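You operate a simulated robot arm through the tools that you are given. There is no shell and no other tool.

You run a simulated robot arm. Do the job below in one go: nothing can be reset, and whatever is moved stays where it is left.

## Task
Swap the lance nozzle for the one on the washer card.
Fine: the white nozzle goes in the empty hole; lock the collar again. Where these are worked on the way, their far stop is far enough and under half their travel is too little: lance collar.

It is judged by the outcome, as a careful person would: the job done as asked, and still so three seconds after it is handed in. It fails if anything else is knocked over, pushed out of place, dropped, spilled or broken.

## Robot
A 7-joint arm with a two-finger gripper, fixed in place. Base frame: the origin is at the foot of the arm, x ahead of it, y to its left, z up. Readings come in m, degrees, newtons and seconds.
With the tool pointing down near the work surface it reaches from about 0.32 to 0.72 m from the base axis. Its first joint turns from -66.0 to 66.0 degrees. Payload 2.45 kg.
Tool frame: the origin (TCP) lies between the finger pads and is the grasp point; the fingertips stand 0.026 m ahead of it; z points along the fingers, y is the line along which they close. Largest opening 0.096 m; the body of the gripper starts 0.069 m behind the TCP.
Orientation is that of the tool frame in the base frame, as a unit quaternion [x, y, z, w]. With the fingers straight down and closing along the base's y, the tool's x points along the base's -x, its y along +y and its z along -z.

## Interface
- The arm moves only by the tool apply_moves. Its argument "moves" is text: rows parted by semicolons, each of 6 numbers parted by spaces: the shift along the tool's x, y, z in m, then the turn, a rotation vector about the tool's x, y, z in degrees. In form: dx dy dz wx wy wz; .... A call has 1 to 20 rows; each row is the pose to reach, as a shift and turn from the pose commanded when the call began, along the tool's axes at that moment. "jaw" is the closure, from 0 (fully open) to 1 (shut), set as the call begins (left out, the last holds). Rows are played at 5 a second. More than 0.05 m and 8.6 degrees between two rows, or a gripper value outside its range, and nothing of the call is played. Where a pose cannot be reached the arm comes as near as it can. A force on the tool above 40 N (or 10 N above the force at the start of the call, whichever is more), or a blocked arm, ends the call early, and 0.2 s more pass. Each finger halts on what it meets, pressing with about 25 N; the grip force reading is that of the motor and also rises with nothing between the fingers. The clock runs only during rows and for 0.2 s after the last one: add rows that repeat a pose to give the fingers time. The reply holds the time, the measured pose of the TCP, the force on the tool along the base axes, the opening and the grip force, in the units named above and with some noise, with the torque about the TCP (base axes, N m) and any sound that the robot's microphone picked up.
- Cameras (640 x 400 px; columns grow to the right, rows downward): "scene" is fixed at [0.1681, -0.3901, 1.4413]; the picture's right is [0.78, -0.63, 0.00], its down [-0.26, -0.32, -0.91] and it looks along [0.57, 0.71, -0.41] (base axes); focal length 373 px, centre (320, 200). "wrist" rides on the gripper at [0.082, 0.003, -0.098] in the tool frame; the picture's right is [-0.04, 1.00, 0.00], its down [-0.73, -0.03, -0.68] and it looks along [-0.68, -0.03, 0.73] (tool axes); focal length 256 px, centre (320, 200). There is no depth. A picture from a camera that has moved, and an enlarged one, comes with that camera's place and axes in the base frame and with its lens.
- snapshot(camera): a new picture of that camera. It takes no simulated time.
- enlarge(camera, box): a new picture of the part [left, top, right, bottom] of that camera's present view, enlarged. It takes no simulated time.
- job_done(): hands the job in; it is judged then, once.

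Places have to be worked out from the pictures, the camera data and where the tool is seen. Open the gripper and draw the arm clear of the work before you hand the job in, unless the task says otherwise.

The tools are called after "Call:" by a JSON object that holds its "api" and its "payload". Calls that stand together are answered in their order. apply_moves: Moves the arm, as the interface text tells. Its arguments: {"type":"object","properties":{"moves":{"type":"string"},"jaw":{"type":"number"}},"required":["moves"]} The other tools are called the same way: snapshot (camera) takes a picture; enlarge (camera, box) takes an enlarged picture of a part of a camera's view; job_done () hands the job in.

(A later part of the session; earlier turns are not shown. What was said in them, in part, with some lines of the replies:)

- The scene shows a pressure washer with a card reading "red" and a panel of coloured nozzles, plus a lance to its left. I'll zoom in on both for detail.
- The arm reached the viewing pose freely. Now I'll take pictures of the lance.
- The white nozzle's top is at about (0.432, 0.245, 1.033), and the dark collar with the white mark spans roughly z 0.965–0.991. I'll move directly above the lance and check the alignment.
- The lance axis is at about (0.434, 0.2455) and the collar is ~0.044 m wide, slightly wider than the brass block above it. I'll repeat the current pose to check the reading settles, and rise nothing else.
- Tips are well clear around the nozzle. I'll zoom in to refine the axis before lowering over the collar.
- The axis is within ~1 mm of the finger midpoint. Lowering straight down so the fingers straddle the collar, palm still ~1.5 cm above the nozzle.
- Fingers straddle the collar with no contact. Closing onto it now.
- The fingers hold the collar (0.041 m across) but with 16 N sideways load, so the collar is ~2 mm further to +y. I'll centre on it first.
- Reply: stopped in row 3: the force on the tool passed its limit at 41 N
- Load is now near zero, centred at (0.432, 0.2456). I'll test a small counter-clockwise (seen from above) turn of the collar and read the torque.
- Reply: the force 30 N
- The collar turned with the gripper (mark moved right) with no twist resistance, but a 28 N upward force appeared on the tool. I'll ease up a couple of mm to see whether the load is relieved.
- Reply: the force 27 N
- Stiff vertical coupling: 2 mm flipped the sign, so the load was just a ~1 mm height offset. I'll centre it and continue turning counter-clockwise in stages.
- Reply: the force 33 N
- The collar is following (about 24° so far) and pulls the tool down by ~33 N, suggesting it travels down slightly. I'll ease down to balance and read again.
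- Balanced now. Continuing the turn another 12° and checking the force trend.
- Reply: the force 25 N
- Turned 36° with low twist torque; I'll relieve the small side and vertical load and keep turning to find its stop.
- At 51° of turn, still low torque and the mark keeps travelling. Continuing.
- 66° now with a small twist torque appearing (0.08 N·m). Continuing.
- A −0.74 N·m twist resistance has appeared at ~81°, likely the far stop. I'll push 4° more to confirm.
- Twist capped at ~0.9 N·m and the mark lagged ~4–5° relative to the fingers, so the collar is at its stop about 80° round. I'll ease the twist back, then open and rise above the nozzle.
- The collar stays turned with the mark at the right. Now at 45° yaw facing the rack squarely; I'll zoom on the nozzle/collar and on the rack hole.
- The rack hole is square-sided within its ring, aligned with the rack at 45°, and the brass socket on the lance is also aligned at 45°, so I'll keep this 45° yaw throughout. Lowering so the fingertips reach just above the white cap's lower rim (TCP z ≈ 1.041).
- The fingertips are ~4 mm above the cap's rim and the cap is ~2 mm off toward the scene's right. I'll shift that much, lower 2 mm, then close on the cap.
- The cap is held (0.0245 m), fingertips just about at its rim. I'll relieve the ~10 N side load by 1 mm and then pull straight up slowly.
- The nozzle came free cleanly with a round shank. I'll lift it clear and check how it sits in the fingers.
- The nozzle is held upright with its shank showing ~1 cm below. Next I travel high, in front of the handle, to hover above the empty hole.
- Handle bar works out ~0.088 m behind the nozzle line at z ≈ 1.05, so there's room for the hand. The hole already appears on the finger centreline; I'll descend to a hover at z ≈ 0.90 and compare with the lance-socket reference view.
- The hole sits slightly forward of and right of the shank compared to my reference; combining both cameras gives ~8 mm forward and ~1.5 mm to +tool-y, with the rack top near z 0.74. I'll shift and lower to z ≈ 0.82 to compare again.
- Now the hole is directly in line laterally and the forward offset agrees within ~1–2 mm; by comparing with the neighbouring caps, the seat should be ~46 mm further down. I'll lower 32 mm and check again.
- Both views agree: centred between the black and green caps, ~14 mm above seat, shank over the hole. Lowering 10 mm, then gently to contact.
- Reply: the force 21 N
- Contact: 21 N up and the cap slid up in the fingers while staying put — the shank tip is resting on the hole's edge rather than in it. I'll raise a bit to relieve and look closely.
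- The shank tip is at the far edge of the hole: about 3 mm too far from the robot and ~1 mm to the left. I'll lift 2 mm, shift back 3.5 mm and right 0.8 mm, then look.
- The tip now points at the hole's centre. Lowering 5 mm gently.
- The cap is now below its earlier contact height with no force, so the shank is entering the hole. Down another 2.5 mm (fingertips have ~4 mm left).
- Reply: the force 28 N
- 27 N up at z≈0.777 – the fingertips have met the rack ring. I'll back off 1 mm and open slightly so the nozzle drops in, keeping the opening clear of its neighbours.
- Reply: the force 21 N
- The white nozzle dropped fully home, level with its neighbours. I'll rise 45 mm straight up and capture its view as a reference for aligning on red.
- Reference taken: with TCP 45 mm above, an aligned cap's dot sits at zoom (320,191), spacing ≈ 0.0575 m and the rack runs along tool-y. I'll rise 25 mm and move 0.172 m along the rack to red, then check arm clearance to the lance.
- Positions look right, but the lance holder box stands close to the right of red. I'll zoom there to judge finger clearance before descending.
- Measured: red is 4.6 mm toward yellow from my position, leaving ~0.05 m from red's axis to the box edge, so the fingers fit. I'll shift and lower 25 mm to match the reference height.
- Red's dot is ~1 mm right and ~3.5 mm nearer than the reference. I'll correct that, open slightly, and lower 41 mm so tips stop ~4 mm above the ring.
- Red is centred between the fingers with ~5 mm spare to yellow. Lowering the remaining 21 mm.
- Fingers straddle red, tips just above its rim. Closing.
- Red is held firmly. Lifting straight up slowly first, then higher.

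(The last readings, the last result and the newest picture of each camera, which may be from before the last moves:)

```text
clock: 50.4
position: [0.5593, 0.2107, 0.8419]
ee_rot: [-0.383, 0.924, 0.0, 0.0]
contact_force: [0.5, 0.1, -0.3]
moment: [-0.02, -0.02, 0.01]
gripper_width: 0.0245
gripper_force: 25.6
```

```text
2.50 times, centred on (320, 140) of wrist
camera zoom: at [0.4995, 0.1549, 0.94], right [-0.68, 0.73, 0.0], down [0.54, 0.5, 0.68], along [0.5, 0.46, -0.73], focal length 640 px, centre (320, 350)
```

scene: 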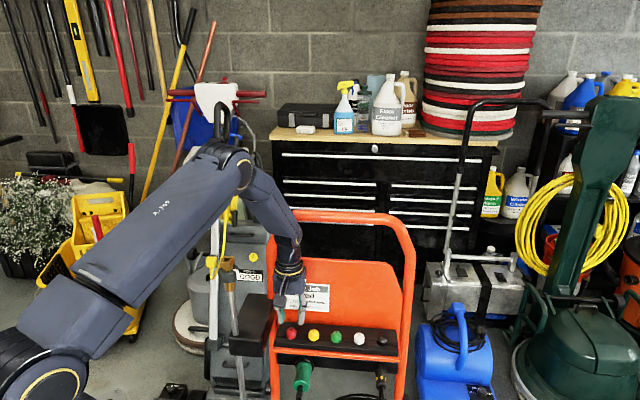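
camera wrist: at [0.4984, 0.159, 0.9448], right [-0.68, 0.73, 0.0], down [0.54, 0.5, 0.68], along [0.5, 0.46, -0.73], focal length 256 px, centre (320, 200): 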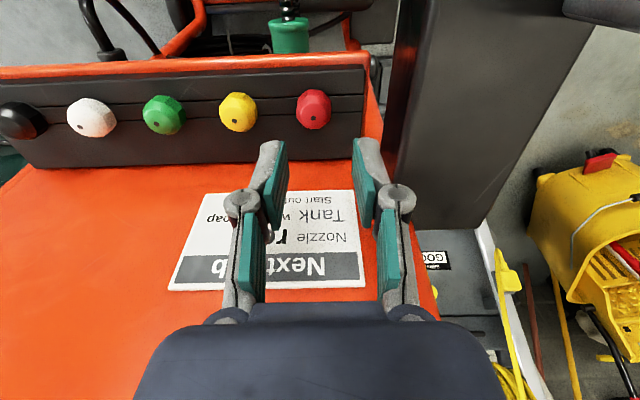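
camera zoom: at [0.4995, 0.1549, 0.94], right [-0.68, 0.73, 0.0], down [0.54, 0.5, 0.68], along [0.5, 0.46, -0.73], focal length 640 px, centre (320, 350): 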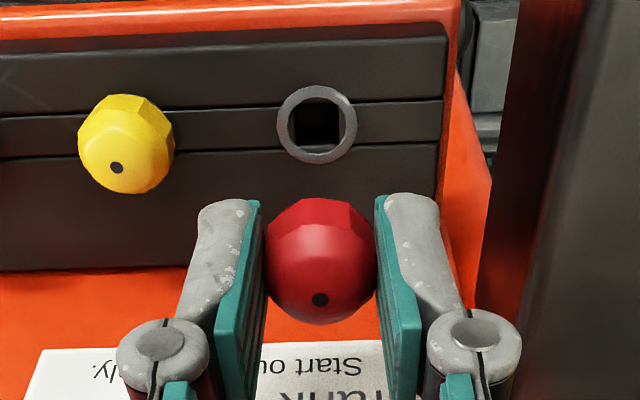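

Red is out cleanly; with TCP 60 mm above seat, its hole appears at zoom (318,125) – a handy alignment reference. Rising to z≈1.10 and moving over to the lance socket.

Call:
{"api": "apply_moves", "payload": {"moves": "0 0 -0.04 0 0 0; 0 0 -0.08 0 0 0; 0 0 -0.12 0 0 0; 0 0 -0.16 0 0 0; 0 0 -0.2 0 0 0; 0 0 -0.24 0 0 0; 0.005 0.01 -0.277 0 0 0; 0.02 0.035 -0.277 0 0 0; 0.035 0.065 -0.277 0 0 0; 0.05 0.093 -0.277 0 0 0; 0.062 0.1148 -0.277 0 0 0; 0.062 0.1148 -0.257 0 0 0; 0.062 0.1148 -0.257 0 0 0; 0.062 0.1148 -0.257 0 0 0"}}

Call:
{"api": "enlarge", "payload": {"camera": "wrist", "box": [240, 60, 400, 220]}}

Call:
{"api": "enlarge", "payload": {"camera": "scene", "box": [200, 215, 260, 275]}}

```text
clock: 53.4
position: [0.4325, 0.2459, 1.0976]
ee_rot: [-0.383, 0.924, -0.001, 0.0]
contact_force: [-0.2, -0.2, 0.0]
moment: [0.02, 0.0, 0.0]
gripper_width: 0.0244
gripper_force: 24.9
```

```text
2.50 times, centred on (320, 140) of wrist
camera zoom: at [0.3726, 0.1912, 1.1959], right [-0.68, 0.73, 0.0], down [0.54, 0.5, 0.68], along [0.5, 0.46, -0.73], focal length 640 px, centre (320, 350)
```

zoom: 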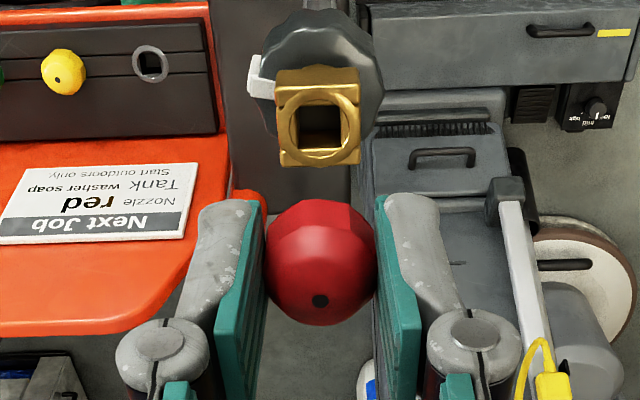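

```text
6.67 times, centred on (230, 245) of scene
camera zoom: at [0.1681, -0.3901, 1.4413], right [0.78, -0.63, 0.0], down [-0.26, -0.32, -0.91], along [0.57, 0.71, -0.41], focal length 2489 px, centre (920, -100)
```

zoom: 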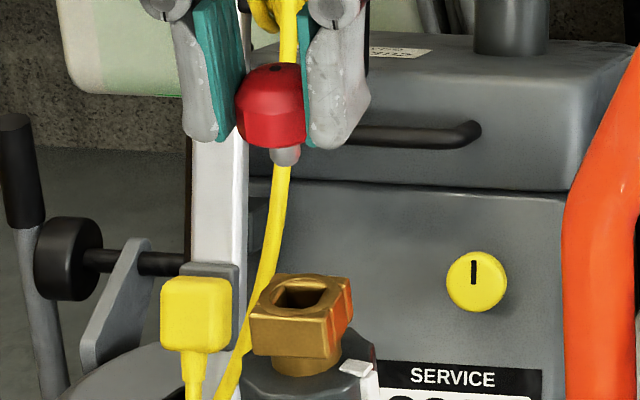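

Over the socket; the block centre agrees with the reference but I'll zoom to measure the bore precisely.

Call:
{"api": "enlarge", "payload": {"camera": "wrist", "box": [295, 80, 345, 130]}}

Call:
{"api": "enlarge", "payload": {"camera": "scene", "box": [215, 240, 245, 270]}}

```text
8.00 times, centred on (320, 105) of wrist
camera zoom: at [0.3726, 0.1912, 1.1959], right [-0.68, 0.73, 0.0], down [0.54, 0.5, 0.68], along [0.5, 0.46, -0.73], focal length 2048 px, centre (320, 960)
```

zoom: 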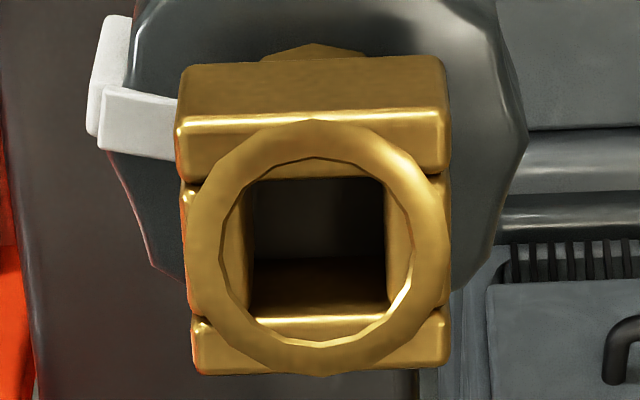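

```text
13.33 times, centred on (230, 255) of scene
camera zoom: at [0.1681, -0.3901, 1.4413], right [0.78, -0.63, 0.0], down [-0.26, -0.32, -0.91], along [0.57, 0.71, -0.41], focal length 4979 px, centre (1520, -533)
```

zoom: 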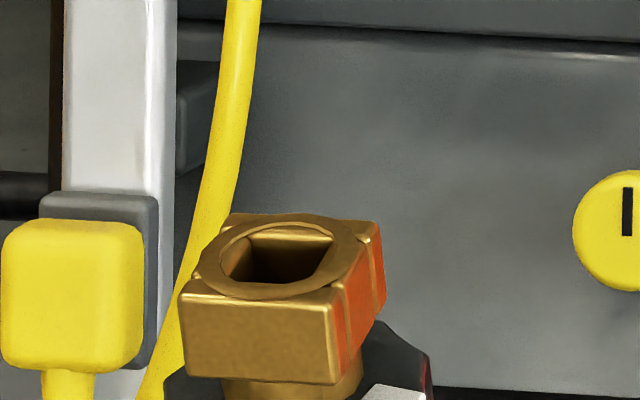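

The bore ring is within ~1 mm of the reference. Lowering 44 mm to just above entry and checking.

Call:
{"api": "apply_moves", "payload": {"moves": "0 0.0005 0.015 0 0 0; 0 0.0005 0.03 0 0 0; 0 0.0005 0.042 0 0 0; 0 0.0005 0.042 0 0 0; 0 0.0005 0.042 0 0 0"}}

Call:
{"api": "enlarge", "payload": {"camera": "wrist", "box": [240, 60, 400, 220]}}

Call:
{"api": "enlarge", "payload": {"camera": "scene", "box": [215, 240, 245, 270]}}

```text
clock: 54.6
position: [0.4332, 0.2481, 1.0567]
ee_rot: [-0.383, 0.924, 0.0, 0.0]
contact_force: [0.0, 0.5, -1.2]
moment: [0.02, 0.0, 0.0]
gripper_width: 0.0244
gripper_force: 24.9
```

```text
2.50 times, centred on (320, 140) of wrist
camera zoom: at [0.3728, 0.1918, 1.1552], right [-0.68, 0.73, 0.0], down [0.54, 0.5, 0.68], along [0.5, 0.46, -0.73], focal length 640 px, centre (320, 350)
```

zoom: 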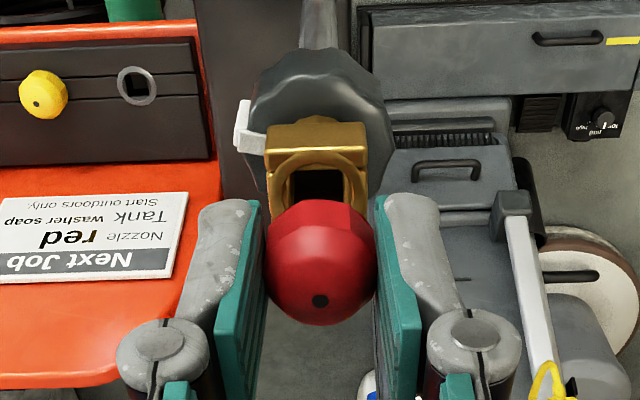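

```text
13.33 times, centred on (230, 255) of scene
camera zoom: at [0.1681, -0.3901, 1.4413], right [0.78, -0.63, 0.0], down [-0.26, -0.32, -0.91], along [0.57, 0.71, -0.41], focal length 4979 px, centre (1520, -533)
```

zoom: 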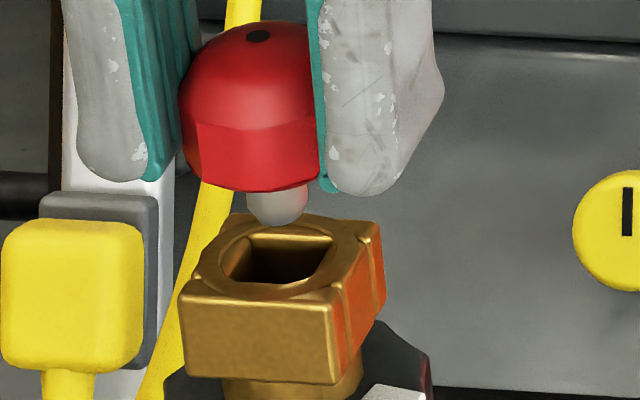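

The tip lines up with the bore (a ~8 mm drop lands at its centre). Lowering 12 mm to begin insertion.

Call:
{"api": "apply_moves", "payload": {"moves": "0 0 0.004 0 0 0; 0 0 0.008 0 0 0; 0 0 0.012 0 0 0; 0 0 0.012 0 0 0"}}

Call:
{"api": "enlarge", "payload": {"camera": "wrist", "box": [240, 60, 400, 220]}}

Call:
{"api": "enlarge", "payload": {"camera": "scene", "box": [215, 240, 245, 270]}}

```text
clock: 55.6
position: [0.4327, 0.2447, 1.0436]
ee_rot: [-0.383, 0.924, 0.0, -0.001]
contact_force: [0.3, 0.5, -0.1]
moment: [0.0, 0.01, 0.02]
gripper_width: 0.0244
gripper_force: 24.4
```

```text
2.50 times, centred on (320, 140) of wrist
camera zoom: at [0.3734, 0.1907, 1.1418], right [-0.68, 0.73, 0.0], down [0.54, 0.5, 0.68], along [0.5, 0.46, -0.74], focal length 640 px, centre (320, 350)
```

zoom: 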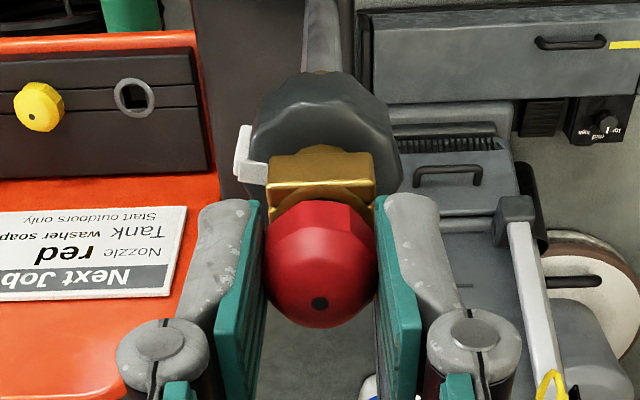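

```text
13.33 times, centred on (230, 255) of scene
camera zoom: at [0.1681, -0.3901, 1.4413], right [0.78, -0.63, 0.0], down [-0.26, -0.32, -0.91], along [0.57, 0.71, -0.41], focal length 4979 px, centre (1520, -533)
```

zoom: 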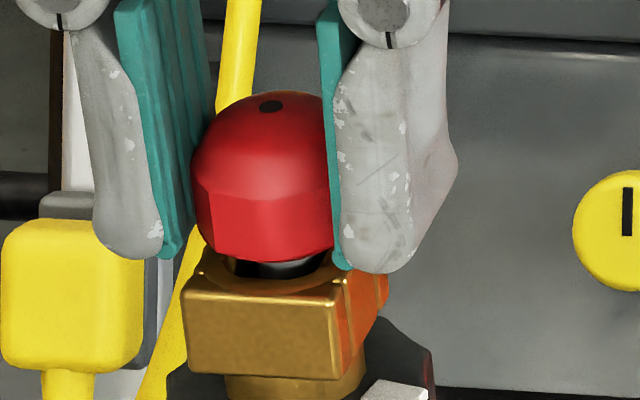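

Shank is in the bore with no load, ~6 mm to go. Lowering gently to seat.

Call:
{"api": "apply_moves", "payload": {"moves": "0 0 0.002 0 0 0; 0 0 0.004 0 0 0; 0 0 0.006 0 0 0; 0 0 0.006 0 0 0"}}

Call:
{"api": "enlarge", "payload": {"camera": "scene", "box": [215, 240, 245, 270]}}

```text
clock: 56.6
position: [0.4336, 0.2478, 1.0392]
ee_rot: [-0.383, 0.924, 0.001, 0.001]
contact_force: [-6.0, -0.6, 19.3]
moment: [-0.24, 0.37, 0.02]
gripper_width: 0.0244
gripper_force: 25.3
```

```text
13.33 times, centred on (230, 255) of scene
camera zoom: at [0.1677, -0.3903, 1.4413], right [0.78, -0.63, 0.0], down [-0.26, -0.32, -0.91], along [0.57, 0.71, -0.41], focal length 4979 px, centre (1520, -533)
```

zoom: 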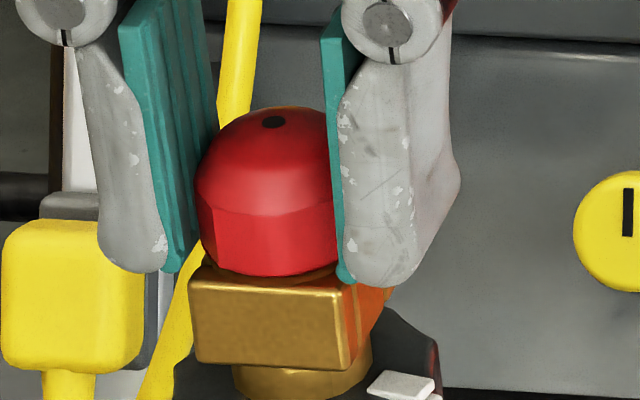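

19 N: compared with the white's seated position, red is ~2.6 mm high and the fingertips are touching the brass block. I'll back off 1 mm and open so it drops the rest, as in the rack.

Call:
{"api": "apply_moves", "payload": {"moves": "0 0 -0.001 0 0 0; 0 0 -0.001 0 0 0"}}

Call:
{"api": "apply_moves", "payload": {"moves": "0 0 0 0 0 0; 0 0 0 0 0 0; 0 0 0 0 0 0", "jaw": 0.55}}

Call:
{"api": "enlarge", "payload": {"camera": "scene", "box": [215, 240, 245, 270]}}

Call:
{"api": "enlarge", "payload": {"camera": "wrist", "box": [240, 60, 400, 220]}}

```text
clock: 57.2
position: [0.433, 0.2473, 1.0396]
ee_rot: [-0.383, 0.924, 0.001, 0.001]
contact_force: [-1.5, 10.0, 6.8]
moment: [0.28, 0.02, 0.02]
gripper_width: 0.0247
gripper_force: 25.2
```

```text
clock: 58.0
position: [0.4344, 0.2456, 1.0388]
ee_rot: [-0.383, 0.924, 0.0, 0.0]
contact_force: [-0.5, -0.2, -0.1]
moment: [0.02, 0.02, 0.0]
gripper_width: 0.0431
gripper_force: 0.0
```

```text
13.33 times, centred on (230, 255) of scene
camera zoom: at [0.1681, -0.3901, 1.4413], right [0.78, -0.63, 0.0], down [-0.26, -0.32, -0.91], along [0.57, 0.71, -0.41], focal length 4979 px, centre (1520, -533)
```

zoom: 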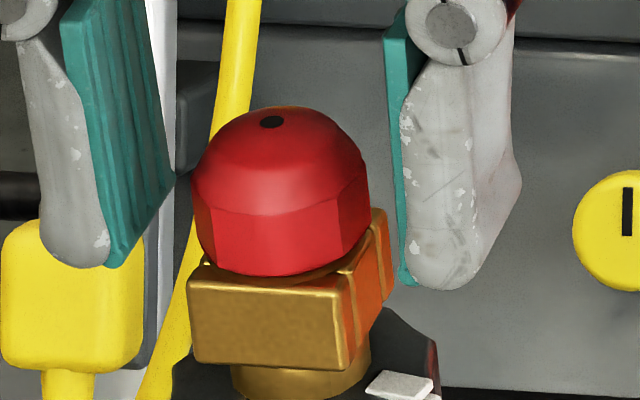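

```text
2.50 times, centred on (320, 140) of wrist
camera zoom: at [0.374, 0.1909, 1.1379], right [-0.68, 0.73, 0.0], down [0.54, 0.5, 0.68], along [0.5, 0.46, -0.73], focal length 640 px, centre (320, 350)
```

zoom: 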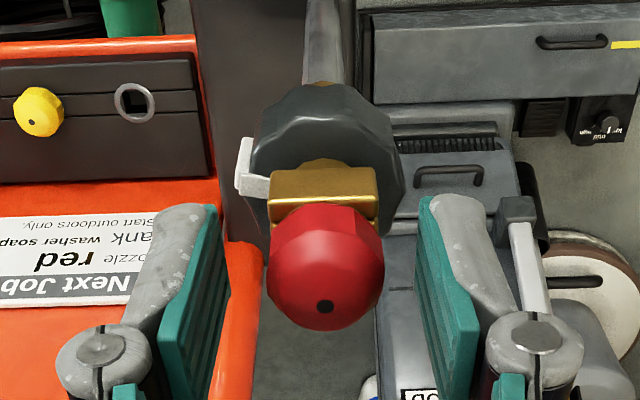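

The brass head looks shifted slightly compared with before (a few px). I'll look at the whole lance before doing anything else.

Call:
{"api": "enlarge", "payload": {"camera": "scene", "box": [200, 240, 260, 340]}}

Call:
{"api": "enlarge", "payload": {"camera": "scene", "box": [210, 240, 250, 280]}}

Call:
{"api": "snapshot", "payload": {"camera": "scene"}}

Call:
{"api": "enlarge", "payload": {"camera": "wrist", "box": [280, 0, 380, 150]}}

```text
4.00 times, centred on (230, 290) of scene
camera zoom: at [0.1681, -0.3901, 1.4413], right [0.78, -0.63, 0.0], down [-0.26, -0.32, -0.91], along [0.57, 0.71, -0.41], focal length 1494 px, centre (680, -160)
```

zoom: 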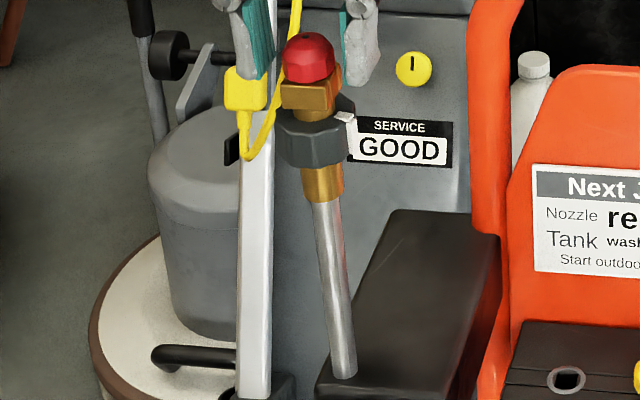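

```text
10.00 times, centred on (230, 260) of scene
camera zoom: at [0.1681, -0.3901, 1.4413], right [0.78, -0.63, 0.0], down [-0.26, -0.32, -0.91], along [0.57, 0.71, -0.41], focal length 3734 px, centre (1220, -400)
```

zoom: 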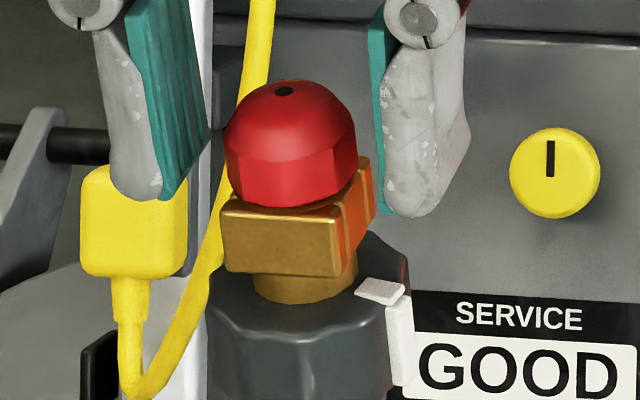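

```text
taken
```

scene: 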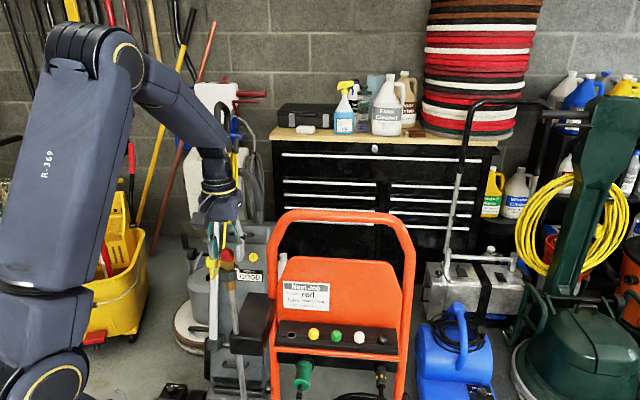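

```text
2.67 times, centred on (330, 75) of wrist
camera zoom: at [0.374, 0.1909, 1.1379], right [-0.68, 0.73, 0.0], down [0.54, 0.5, 0.68], along [0.5, 0.46, -0.73], focal length 683 px, centre (293, 533)
```

zoom: 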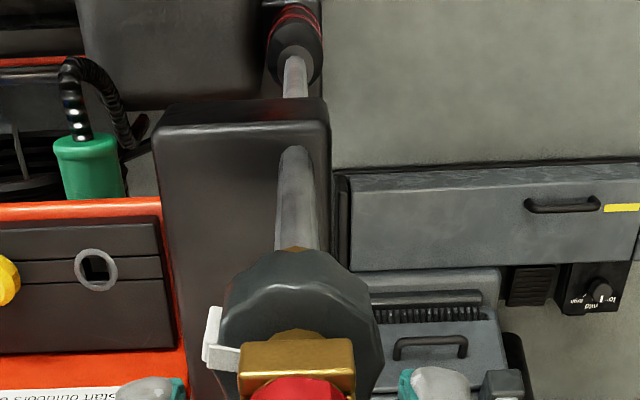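

I'll retake the exact same zoom boxes I used earlier, for a direct comparison of the head's position.

Call:
{"api": "enlarge", "payload": {"camera": "scene", "box": [210, 235, 250, 275]}}

Call:
{"api": "enlarge", "payload": {"camera": "scene", "box": [200, 225, 260, 285]}}

```text
10.00 times, centred on (230, 255) of scene
camera zoom: at [0.1681, -0.3901, 1.4413], right [0.78, -0.63, 0.0], down [-0.26, -0.32, -0.91], along [0.57, 0.71, -0.41], focal length 3734 px, centre (1220, -350)
```

zoom: 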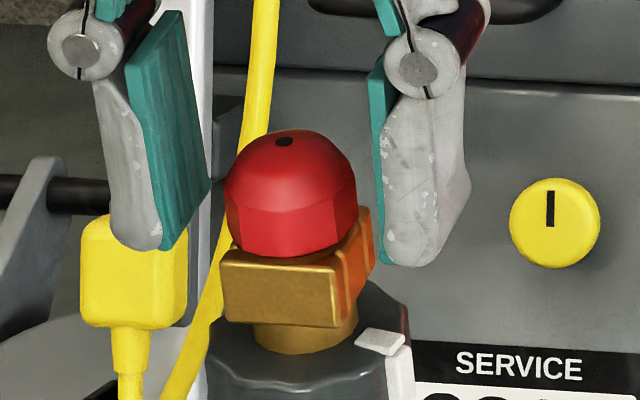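

```text
6.67 times, centred on (230, 255) of scene
camera zoom: at [0.1681, -0.3901, 1.4413], right [0.78, -0.63, 0.0], down [-0.26, -0.32, -0.91], along [0.57, 0.71, -0.41], focal length 2489 px, centre (920, -167)
```

zoom: 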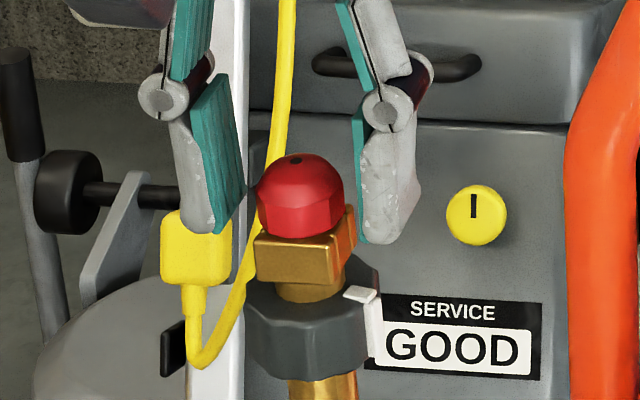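

The red cap's position relative to the block matches the white's seated one, but the whole head seems ~2–3 mm displaced. Comparing the lance lower down using an earlier box.

Call:
{"api": "enlarge", "payload": {"camera": "scene", "box": [225, 270, 315, 360]}}

Call:
{"api": "enlarge", "payload": {"camera": "scene", "box": [200, 230, 260, 290]}}

Call:
{"api": "enlarge", "payload": {"camera": "scene", "box": [180, 220, 300, 400]}}

```text
4.44 times, centred on (270, 315) of scene
camera zoom: at [0.1681, -0.3901, 1.4413], right [0.78, -0.63, 0.0], down [-0.26, -0.32, -0.91], along [0.57, 0.71, -0.41], focal length 1660 px, centre (542, -311)
```

zoom: 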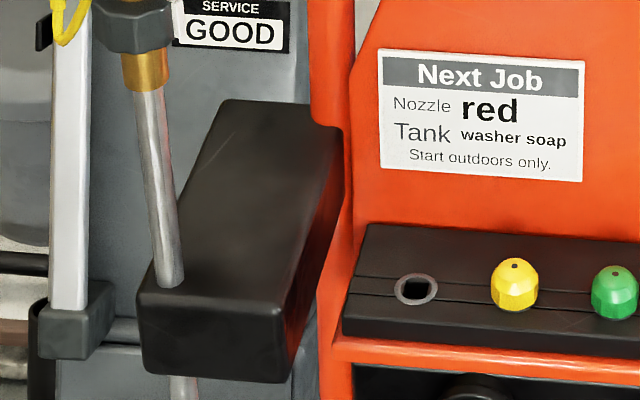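

```text
6.67 times, centred on (230, 260) of scene
camera zoom: at [0.1681, -0.3901, 1.4413], right [0.78, -0.63, 0.0], down [-0.26, -0.32, -0.91], along [0.57, 0.71, -0.41], focal length 2489 px, centre (920, -200)
```

zoom: 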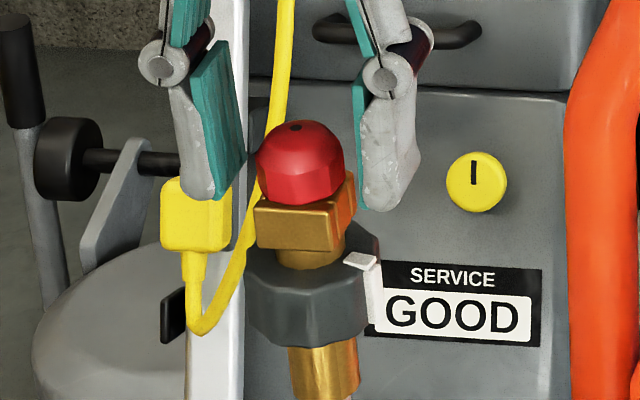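

```text
2.22 times, centred on (240, 310) of scene
camera zoom: at [0.1681, -0.3901, 1.4413], right [0.78, -0.63, 0.0], down [-0.26, -0.32, -0.91], along [0.57, 0.71, -0.41], focal length 830 px, centre (498, -44)
```

zoom: 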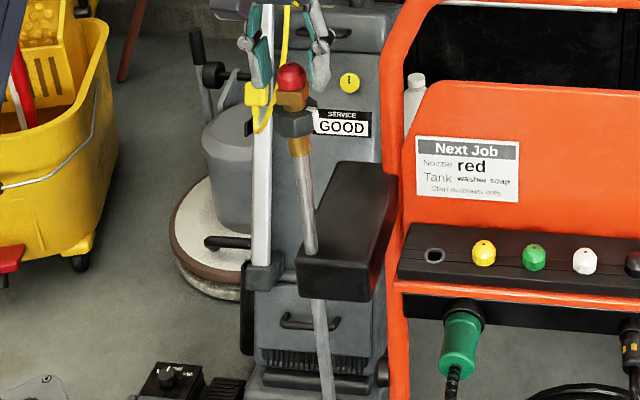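

The card, holder box and rack have all shifted together ~4 mm away from the robot – the cart rolled slightly during seating – and the red cap is properly seated in the socket. I'll be gentler from here. Now rise, recentre on the shifted axis, and turn back to the 82° yaw for relocking.

Call:
{"api": "apply_moves", "payload": {"moves": "0 0 -0.01 0 0 0; 0 0 -0.03 0 0 0; 0 0 -0.055 0 0 0; -0.0045 0.001 -0.07 0 0 -6; -0.0045 0.001 -0.07 0 0 -13; -0.0045 0.001 -0.07 0 0 -20; -0.0045 0.001 -0.07 0 0 -27; -0.0045 0.001 -0.07 0 0 -33; -0.0045 0.001 -0.07 0 0 -37; -0.0045 0.001 -0.07 0 0 -37"}}

Call:
{"api": "apply_moves", "payload": {"moves": "0 0 0 0 0 0; 0 0 0 0 0 0; 0 0 0 0 0 0; 0 0 0 0 0 0", "jaw": 0.1}}

Call:
{"api": "snapshot", "payload": {"camera": "wrist"}}

Call:
{"api": "enlarge", "payload": {"camera": "wrist", "box": [240, 40, 400, 200]}}

Call:
{"api": "enlarge", "payload": {"camera": "scene", "box": [200, 225, 260, 285]}}

```text
clock: 60.2
position: [0.4351, 0.2514, 1.109]
ee_rot: [-0.656, 0.754, 0.0, 0.0]
contact_force: [-0.5, 1.0, -0.5]
moment: [-0.01, -0.01, 0.0]
gripper_width: 0.0432
gripper_force: 0.1
```

```text
clock: 61.2
position: [0.4343, 0.2517, 1.1078]
ee_rot: [-0.657, 0.754, 0.001, 0.0]
contact_force: [-1.2, -0.5, 0.5]
moment: [0.01, -0.02, 0.01]
gripper_width: 0.0862
gripper_force: 0.0
```

```text
taken
camera wrist: at [0.4213, 0.1709, 1.2069], right [-0.98, 0.18, 0.0], down [0.13, 0.72, 0.68], along [0.12, 0.67, -0.73], focal length 256 px, centre (320, 200)
```

wrist: 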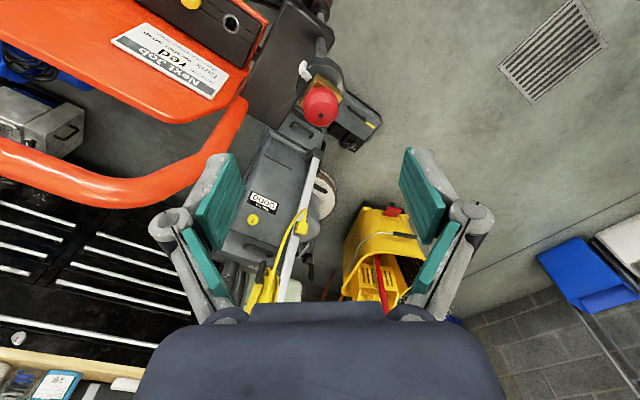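

```text
2.50 times, centred on (320, 120) of wrist
camera zoom: at [0.4213, 0.1709, 1.2069], right [-0.98, 0.18, 0.0], down [0.13, 0.72, 0.68], along [0.12, 0.67, -0.73], focal length 640 px, centre (320, 400)
```

zoom: 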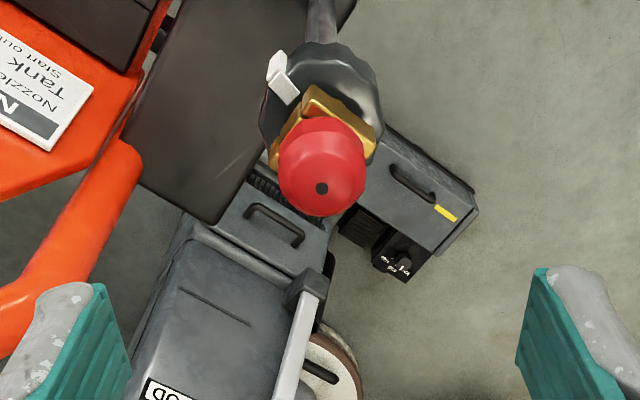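

```text
6.67 times, centred on (230, 255) of scene
camera zoom: at [0.1681, -0.3901, 1.4413], right [0.78, -0.63, 0.0], down [-0.26, -0.32, -0.91], along [0.57, 0.71, -0.41], focal length 2489 px, centre (920, -167)
```

zoom: 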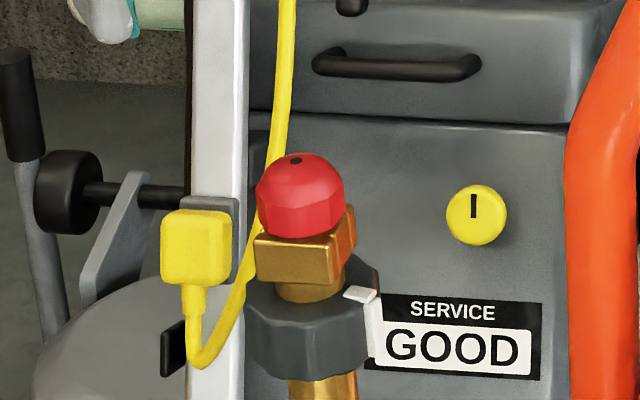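

The axis is centred now (within 1 mm) and the lance is steady. Lowering around the collar with fingers wide open.

Call:
{"api": "apply_moves", "payload": {"moves": "0 0 0.03 0 0 0; 0 0 0.06 0 0 0; 0 0 0.09 0 0 0; 0 0 0.11 0 0 0; 0 0 0.124 0 0 0; 0 0 0.124 0 0 0; 0 0 0.124 0 0 0"}}

Call:
{"api": "enlarge", "payload": {"camera": "wrist", "box": [240, 80, 400, 280]}}

Call:
{"api": "enlarge", "payload": {"camera": "scene", "box": [190, 220, 270, 300]}}

```text
clock: 62.8
position: [0.4362, 0.2504, 0.9852]
ee_rot: [-0.656, 0.755, 0.0, -0.001]
contact_force: [0.2, 0.9, 1.1]
moment: [0.01, 0.02, 0.0]
gripper_width: 0.0864
gripper_force: 0.0
```

```text
2.00 times, centred on (320, 180) of wrist
camera zoom: at [0.4226, 0.1703, 1.0835], right [-0.98, 0.18, 0.0], down [0.13, 0.72, 0.68], along [0.12, 0.67, -0.73], focal length 512 px, centre (320, 240)
```

zoom: 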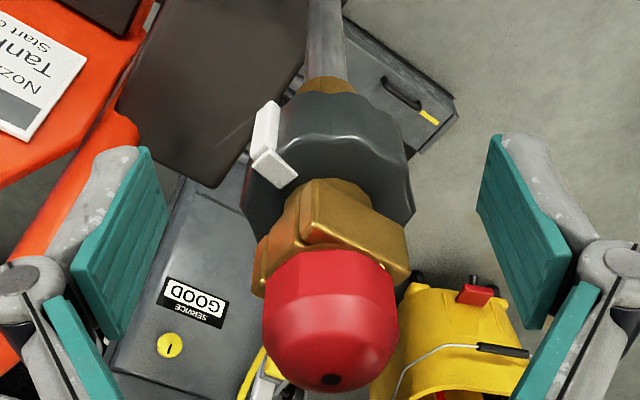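

```text
5.00 times, centred on (230, 260) of scene
camera zoom: at [0.1681, -0.3901, 1.4413], right [0.78, -0.63, 0.0], down [-0.26, -0.32, -0.91], along [0.57, 0.71, -0.41], focal length 1867 px, centre (770, -100)
```

zoom: 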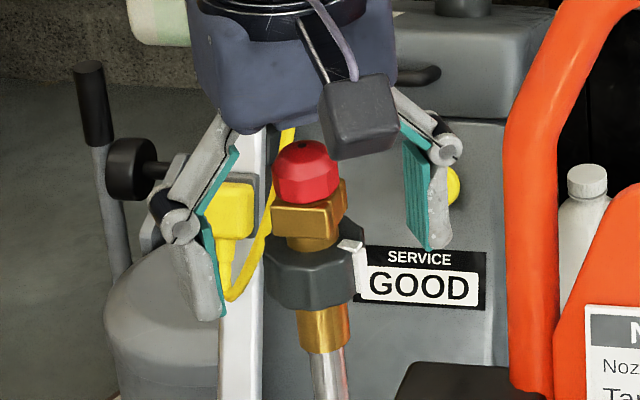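

Collar is ~1.5 mm to the right of the finger midline; I'll shift that and close on it.

Call:
{"api": "apply_moves", "payload": {"moves": "0 0.0015 0 0 0 0; 0 0.0015 0 0 0 0; 0 0.0015 0 0 0 0; 0 0.0015 0 0 0 0; 0 0.0015 0 0 0 0; 0 0.0015 0 0 0 0", "jaw": 0.7}}

Call:
{"api": "enlarge", "payload": {"camera": "wrist", "box": [220, 100, 420, 300]}}

Call:
{"api": "enlarge", "payload": {"camera": "scene", "box": [190, 220, 270, 300]}}

```text
clock: 64.2
position: [0.4357, 0.2513, 0.9851]
ee_rot: [-0.656, 0.755, 0.0, 0.0]
contact_force: [-3.5, 0.6, 1.8]
moment: [-0.03, 0.07, 0.01]
gripper_width: 0.0406
gripper_force: 45.0
```

```text
2.00 times, centred on (320, 200) of wrist
camera zoom: at [0.4206, 0.1705, 1.0832], right [-0.98, 0.18, 0.0], down [0.13, 0.72, 0.68], along [0.12, 0.67, -0.73], focal length 512 px, centre (320, 200)
```

zoom: 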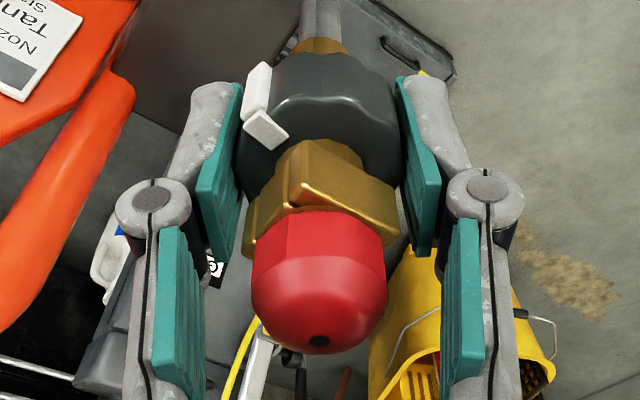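

```text
5.00 times, centred on (230, 260) of scene
camera zoom: at [0.168, -0.3901, 1.4413], right [0.78, -0.63, 0.0], down [-0.26, -0.32, -0.91], along [0.57, 0.71, -0.41], focal length 1867 px, centre (770, -100)
```

zoom: 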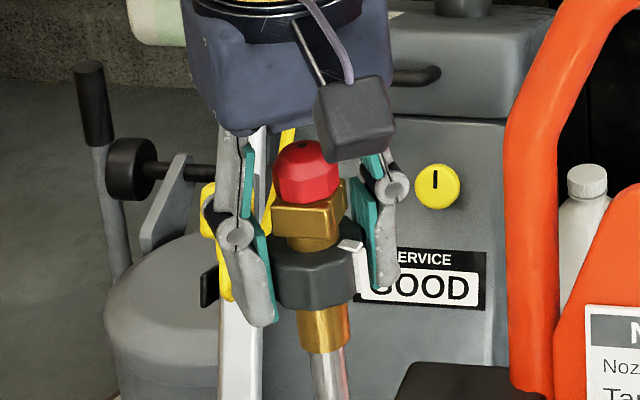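

Centred grip with only 3.5 N load. Now turning the collar clockwise (positive about tool z) back towards lock, in stages.

Call:
{"api": "apply_moves", "payload": {"moves": "0 0 0 0 0 3; 0 0 0 0 0 6; 0 0 0 0 0 9; 0 0 0 0 0 12; 0 0 0 0 0 15; 0 0 0 0 0 18; 0 0 0 0 0 18"}}

Call:
{"api": "enlarge", "payload": {"camera": "scene", "box": [190, 220, 270, 300]}}

```text
clock: 65.8
position: [0.4354, 0.2494, 0.9849]
ee_rot: [-0.529, 0.849, 0.0, 0.0]
contact_force: [7.5, 2.6, -12.8]
moment: [0.67, -0.36, 0.01]
gripper_width: 0.0408
gripper_force: 44.7
```

```text
5.00 times, centred on (230, 260) of scene
camera zoom: at [0.1685, -0.39, 1.4413], right [0.78, -0.63, 0.0], down [-0.26, -0.32, -0.91], along [0.57, 0.71, -0.41], focal length 1867 px, centre (770, -100)
```

zoom: 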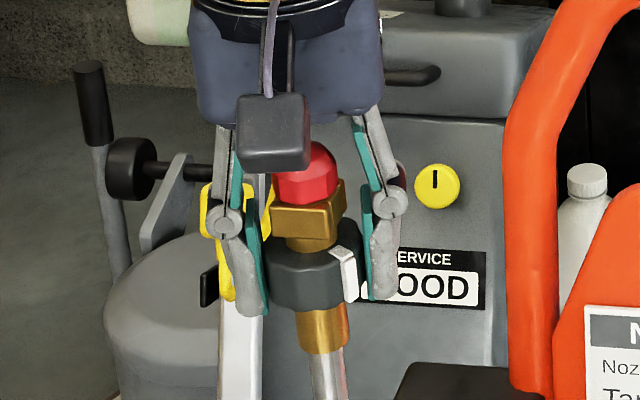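

Collar follows. Small loads; easing down 0.5 mm and turning another 18°.

Call:
{"api": "apply_moves", "payload": {"moves": "0 -0.0004 0.0005 0 0 3; 0 -0.0004 0.0005 0 0 6; 0 -0.0004 0.0005 0 0 9; 0 -0.0004 0.0005 0 0 12; 0 -0.0004 0.0005 0 0 15; 0 -0.0004 0.0005 0 0 18; 0 -0.0004 0.0005 0 0 18"}}

Call:
{"api": "enlarge", "payload": {"camera": "scene", "box": [190, 220, 270, 300]}}

```text
clock: 67.4
position: [0.4366, 0.2509, 0.9855]
ee_rot: [-0.391, 0.92, -0.001, 0.001]
contact_force: [4.4, -6.4, 17.4]
moment: [-0.87, 0.44, 0.01]
gripper_width: 0.0407
gripper_force: 44.6
```

```text
5.00 times, centred on (230, 260) of scene
camera zoom: at [0.168, -0.3905, 1.4412], right [0.78, -0.63, 0.0], down [-0.26, -0.32, -0.91], along [0.57, 0.71, -0.41], focal length 1867 px, centre (770, -100)
```

zoom: 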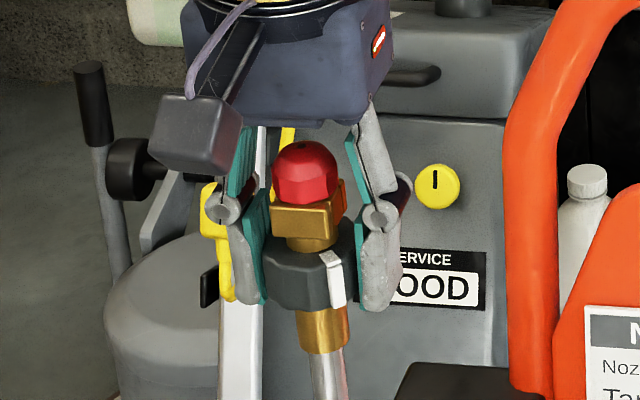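

Half way (36°), mark moving left as expected. Up 0.6 mm to relieve and turn on another 18°.

Call:
{"api": "apply_moves", "payload": {"moves": "0 0 -0.0006 0 0 3; 0 0 -0.0006 0 0 6; 0 0 -0.0006 0 0 9; 0 0 -0.0006 0 0 12; 0 0 -0.0006 0 0 15; 0 0 -0.0006 0 0 18; 0 0 -0.0006 0 0 18"}}

Call:
{"api": "enlarge", "payload": {"camera": "scene", "box": [190, 220, 270, 300]}}

```text
clock: 69.0
position: [0.4374, 0.2481, 0.9847]
ee_rot: [-0.241, 0.971, -0.001, 0.002]
contact_force: [24.1, -13.3, -2.9]
moment: [-0.16, -0.1, 0.04]
gripper_width: 0.0407
gripper_force: 45.0
```

```text
5.00 times, centred on (230, 260) of scene
camera zoom: at [0.1688, -0.3905, 1.4411], right [0.78, -0.63, 0.0], down [-0.26, -0.32, -0.91], along [0.57, 0.71, -0.41], focal length 1867 px, centre (770, -100)
```

zoom: 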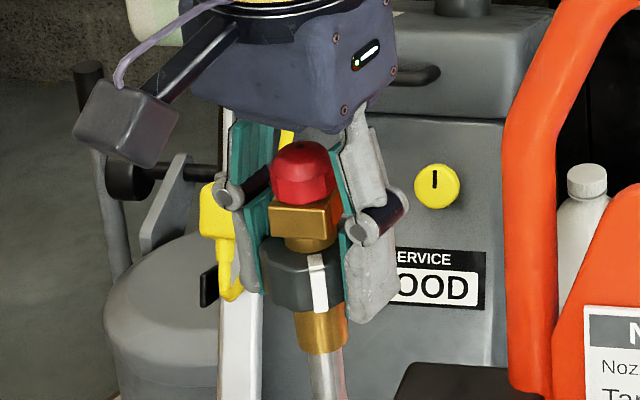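

Lateral load has grown to ~27 N; I'll relieve that first with a 1.5 mm shift before the last part.

Call:
{"api": "apply_moves", "payload": {"moves": "-0.0004 -0.0006 0 0 0 0; -0.0008 -0.0012 0 0 0 0; -0.0008 -0.0012 0 0 0 0"}}

```text
clock: 69.8
position: [0.436, 0.2494, 0.9864]
ee_rot: [-0.241, 0.97, -0.001, 0.001]
contact_force: [15.9, -10.2, -4.9]
moment: [-0.01, -0.91, 0.04]
gripper_width: 0.0409
gripper_force: 45.1
```

Call:
{"api": "apply_moves", "payload": {"moves": "-0.0004 -0.0006 0 0 0 0; -0.0008 -0.0012 0 0 0 0; -0.0008 -0.0012 0 0 0 0"}}

Call:
{"api": "enlarge", "payload": {"camera": "scene", "box": [190, 220, 270, 300]}}

```text
clock: 70.6
position: [0.4356, 0.249, 0.9846]
ee_rot: [-0.242, 0.97, 0.0, -0.001]
contact_force: [2.3, -11.7, 5.7]
moment: [-0.25, -0.09, 0.04]
gripper_width: 0.0408
gripper_force: 45.4
```

```text
5.00 times, centred on (230, 260) of scene
camera zoom: at [0.168, -0.3905, 1.4412], right [0.78, -0.63, 0.0], down [-0.26, -0.32, -0.91], along [0.57, 0.71, -0.41], focal length 1867 px, centre (770, -100)
```

zoom: 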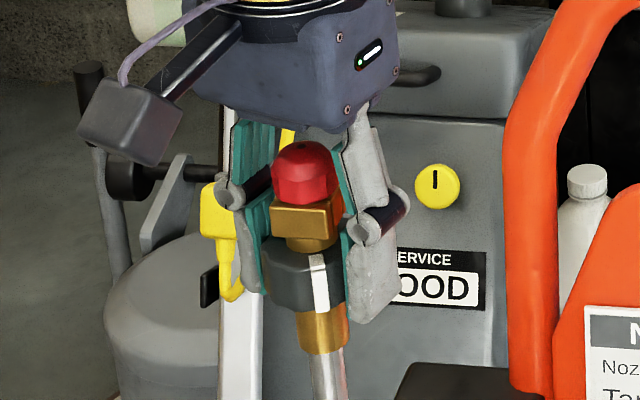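

Side load is down to ~12 N. Continuing clockwise another 15°.

Call:
{"api": "apply_moves", "payload": {"moves": "0 -0.0005 0 0 0 3; 0 -0.0008 0 0 0 6; 0 -0.0008 0 0 0 9; 0 -0.0008 0 0 0 12; 0 -0.0008 0 0 0 15; 0 -0.0008 0 0 0 15"}}

Call:
{"api": "enlarge", "payload": {"camera": "scene", "box": [190, 220, 270, 300]}}

```text
clock: 72.0
position: [0.4377, 0.248, 0.9849]
ee_rot: [-0.113, 0.994, 0.0, 0.001]
contact_force: [-5.0, -4.6, 15.6]
moment: [-0.25, 0.3, -0.01]
gripper_width: 0.0408
gripper_force: 44.8
```

```text
5.00 times, centred on (230, 260) of scene
camera zoom: at [0.1677, -0.3904, 1.4413], right [0.78, -0.63, 0.0], down [-0.26, -0.32, -0.91], along [0.57, 0.71, -0.41], focal length 1867 px, centre (770, -100)
```

zoom: 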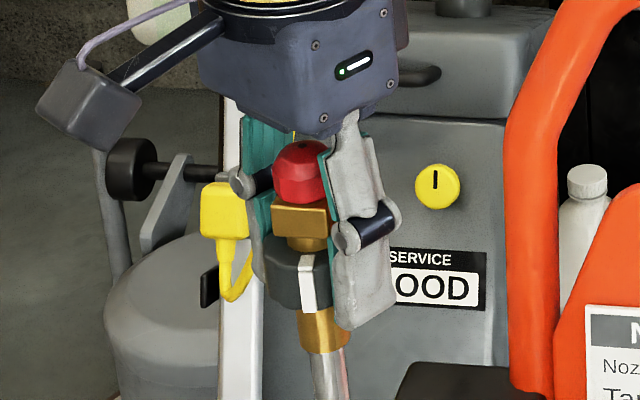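

At 69° back; continuing to the original locked position and until resistance appears.

Call:
{"api": "apply_moves", "payload": {"moves": "0 0 -0.0005 0 0 3; 0 0 -0.0005 0 0 6; 0 0 -0.0005 0 0 9; 0 0 -0.0005 0 0 12; 0 0 -0.0005 0 0 12"}}

Call:
{"api": "enlarge", "payload": {"camera": "scene", "box": [190, 220, 270, 300]}}

Call:
{"api": "enlarge", "payload": {"camera": "wrist", "box": [220, 100, 420, 300]}}

```text
clock: 73.2
position: [0.4366, 0.2493, 0.9853]
ee_rot: [-0.01, 1.0, 0.0, 0.001]
contact_force: [2.4, 6.8, -15.6]
moment: [-0.01, -0.44, 0.56]
gripper_width: 0.041
gripper_force: 45.0
```

```text
5.00 times, centred on (230, 260) of scene
camera zoom: at [0.1683, -0.3898, 1.4414], right [0.78, -0.63, 0.0], down [-0.26, -0.32, -0.91], along [0.57, 0.71, -0.41], focal length 1867 px, centre (770, -100)
```

zoom: 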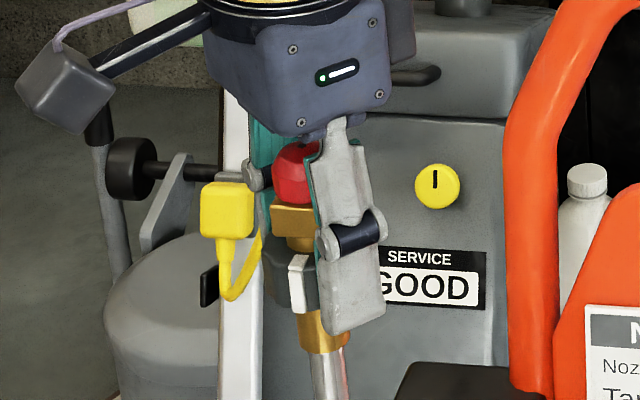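

```text
2.00 times, centred on (320, 200) of wrist
camera zoom: at [0.3552, 0.2501, 1.0832], right [0.02, 1.0, 0.0], down [0.73, -0.02, 0.68], along [0.68, -0.01, -0.73], focal length 512 px, centre (320, 200)
```

zoom: 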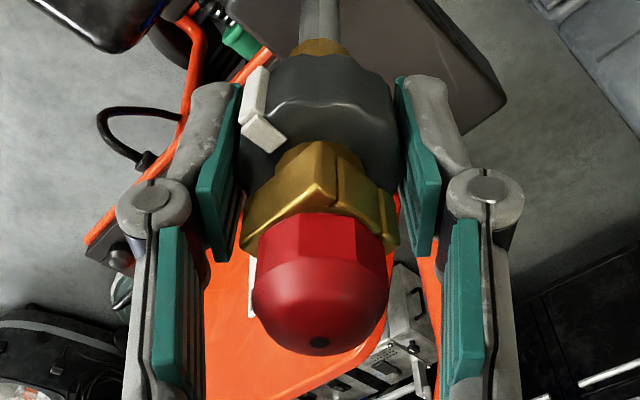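

Resistance of +0.56 N·m now, at the original angle. A further 4° to make sure it is at the lock stop.

Call:
{"api": "apply_moves", "payload": {"moves": "0 0 0.0005 0 0 2; 0 0 0.0005 0 0 4; 0 0 0.0005 0 0 4"}}

Call:
{"api": "enlarge", "payload": {"camera": "scene", "box": [190, 220, 270, 300]}}

Call:
{"api": "enlarge", "payload": {"camera": "wrist", "box": [220, 100, 420, 300]}}

```text
clock: 74.0
position: [0.4368, 0.2479, 0.9842]
ee_rot: [0.027, 1.0, 0.0, 0.0]
contact_force: [-1.5, 3.5, -4.3]
moment: [-0.04, 0.22, 0.94]
gripper_width: 0.0406
gripper_force: 44.8
```

```text
5.00 times, centred on (230, 260) of scene
camera zoom: at [0.1681, -0.39, 1.4414], right [0.78, -0.63, 0.0], down [-0.26, -0.32, -0.91], along [0.57, 0.71, -0.41], focal length 1867 px, centre (770, -100)
```

zoom: 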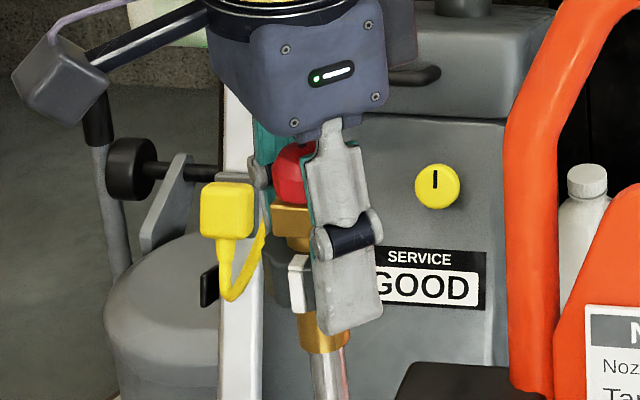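

```text
2.00 times, centred on (320, 200) of wrist
camera zoom: at [0.3555, 0.2557, 1.0835], right [0.09, 1.0, 0.0], down [0.73, -0.07, 0.68], along [0.68, -0.06, -0.73], focal length 512 px, centre (320, 200)
```

zoom: 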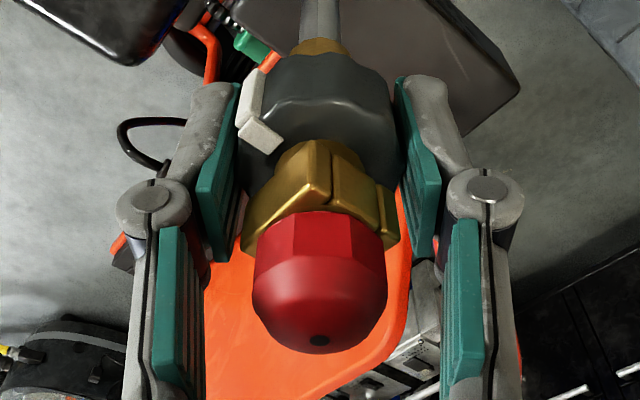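

Twist now 0.94 N·m (slip limit), so the collar is at its lock stop. I'll relax the twist, open, and rise straight up.

Call:
{"api": "apply_moves", "payload": {"moves": "0 0 0 0 0 -1.5; 0 0 0 0 0 -3; 0 0 0 0 0 -3"}}

Call:
{"api": "apply_moves", "payload": {"moves": "0 0 0 0 0 0; 0 0 0 0 0 0; 0 0 0 0 0 0; 0 0 0 0 0 0; 0 0 0 0 0 0; 0 0 0 0 0 0", "jaw": 0}}

Call:
{"api": "apply_moves", "payload": {"moves": "0 0 -0.03 0 0 0; 0 0 -0.06 0 0 0; 0 0 -0.1 0 0 0; 0 0 -0.14 0 0 0; 0.03 0 -0.17 0 0 0; 0.06 -0.01 -0.2 0 0 0; 0.08 -0.04 -0.22 0 0 0; 0.08 -0.08 -0.24 0 0 0; 0.08 -0.08 -0.24 0 0 0"}}

Call:
{"api": "snapshot", "payload": {"camera": "scene"}}

Call:
{"api": "enlarge", "payload": {"camera": "scene", "box": [200, 230, 260, 290]}}

Call:
{"api": "enlarge", "payload": {"camera": "scene", "box": [260, 240, 420, 400]}}

Call:
{"api": "snapshot", "payload": {"camera": "wrist"}}

```text
clock: 74.8
position: [0.4366, 0.2494, 0.9843]
ee_rot: [-0.001, 1.0, 0.0, -0.002]
contact_force: [-12.3, 7.8, 1.6]
moment: [0.17, 0.34, -0.02]
gripper_width: 0.0406
gripper_force: 44.8
```

```text
clock: 76.2
position: [0.4381, 0.2486, 0.9838]
ee_rot: [0.0, 1.0, 0.001, 0.0]
contact_force: [-0.1, -0.1, 0.0]
moment: [-0.01, 0.02, -0.03]
gripper_width: 0.0961
gripper_force: 0.1
```

```text
clock: 78.2
position: [0.3581, 0.1684, 1.2239]
ee_rot: [0.0, 1.0, 0.0, -0.001]
contact_force: [0.2, -0.4, -0.2]
moment: [-0.02, -0.01, -0.01]
gripper_width: 0.0961
gripper_force: 0.1
```

```text
taken
```

scene: 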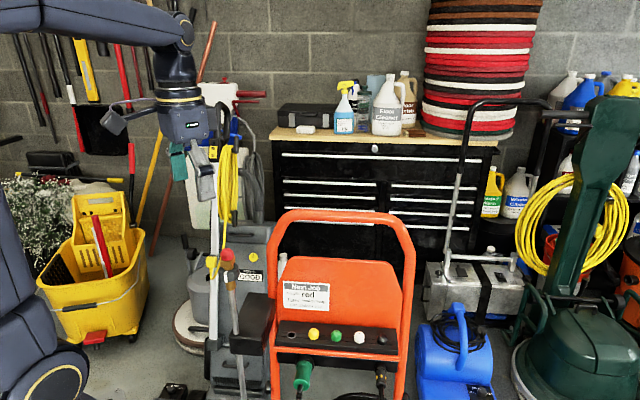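

```text
6.67 times, centred on (230, 260) of scene
camera zoom: at [0.1681, -0.3902, 1.4413], right [0.78, -0.63, 0.0], down [-0.26, -0.32, -0.91], along [0.57, 0.71, -0.41], focal length 2489 px, centre (920, -200)
```

zoom: 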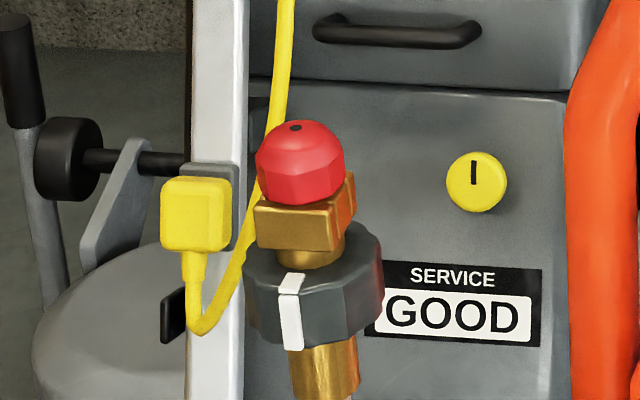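

```text
2.50 times, centred on (340, 320) of scene
camera zoom: at [0.1681, -0.3902, 1.4413], right [0.78, -0.63, 0.0], down [-0.26, -0.32, -0.91], along [0.57, 0.71, -0.41], focal length 934 px, centre (270, -100)
```

zoom: 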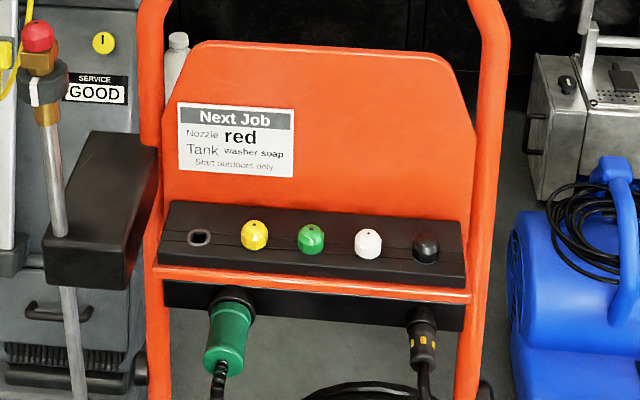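

```text
taken
camera wrist: at [0.2761, 0.1711, 1.3228], right [0.04, 1.0, 0.0], down [0.73, -0.03, 0.68], along [0.68, -0.03, -0.73], focal length 256 px, centre (320, 200)
```

wrist: 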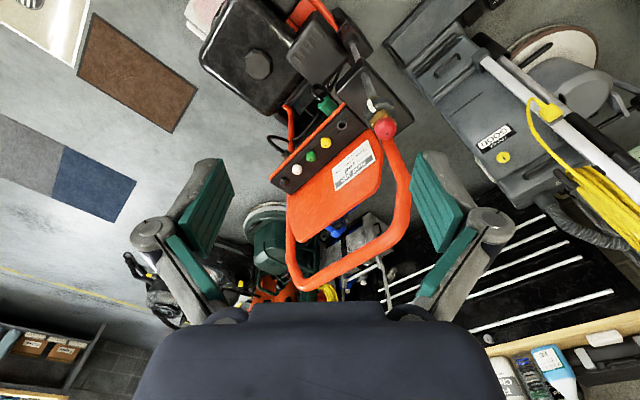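

The red nozzle is seated in the lance and the collar mark is back at its original locked position. The white nozzle sits in the formerly empty hole, and the arm is open and clear. I'm handing in the job.

Call:
{"api": "job_done", "payload": {}}

```text
The job is handed in.
```

The nozzle swap is finished and handed in. The red nozzle named on the washer card is on the lance, and the white one is in the rack hole that was empty.

- **Collar:** I turned it about 80° to its stop to unlock it. After fitting red I turned it back until it stopped, and the white mark is where it started.
- **Nozzles:** Both dropped fully into place. White sits level with its neighbours, and red sits on the lance socket as white did. Red's old slot is now empty.
- **Cart movement:** The pressure washer cart rolled about 4 mm away from the robot while I was seating the red nozzle. Nothing was knocked over or dropped, but it is not exactly where it began.

The gripper is open and the arm is clear of the work.
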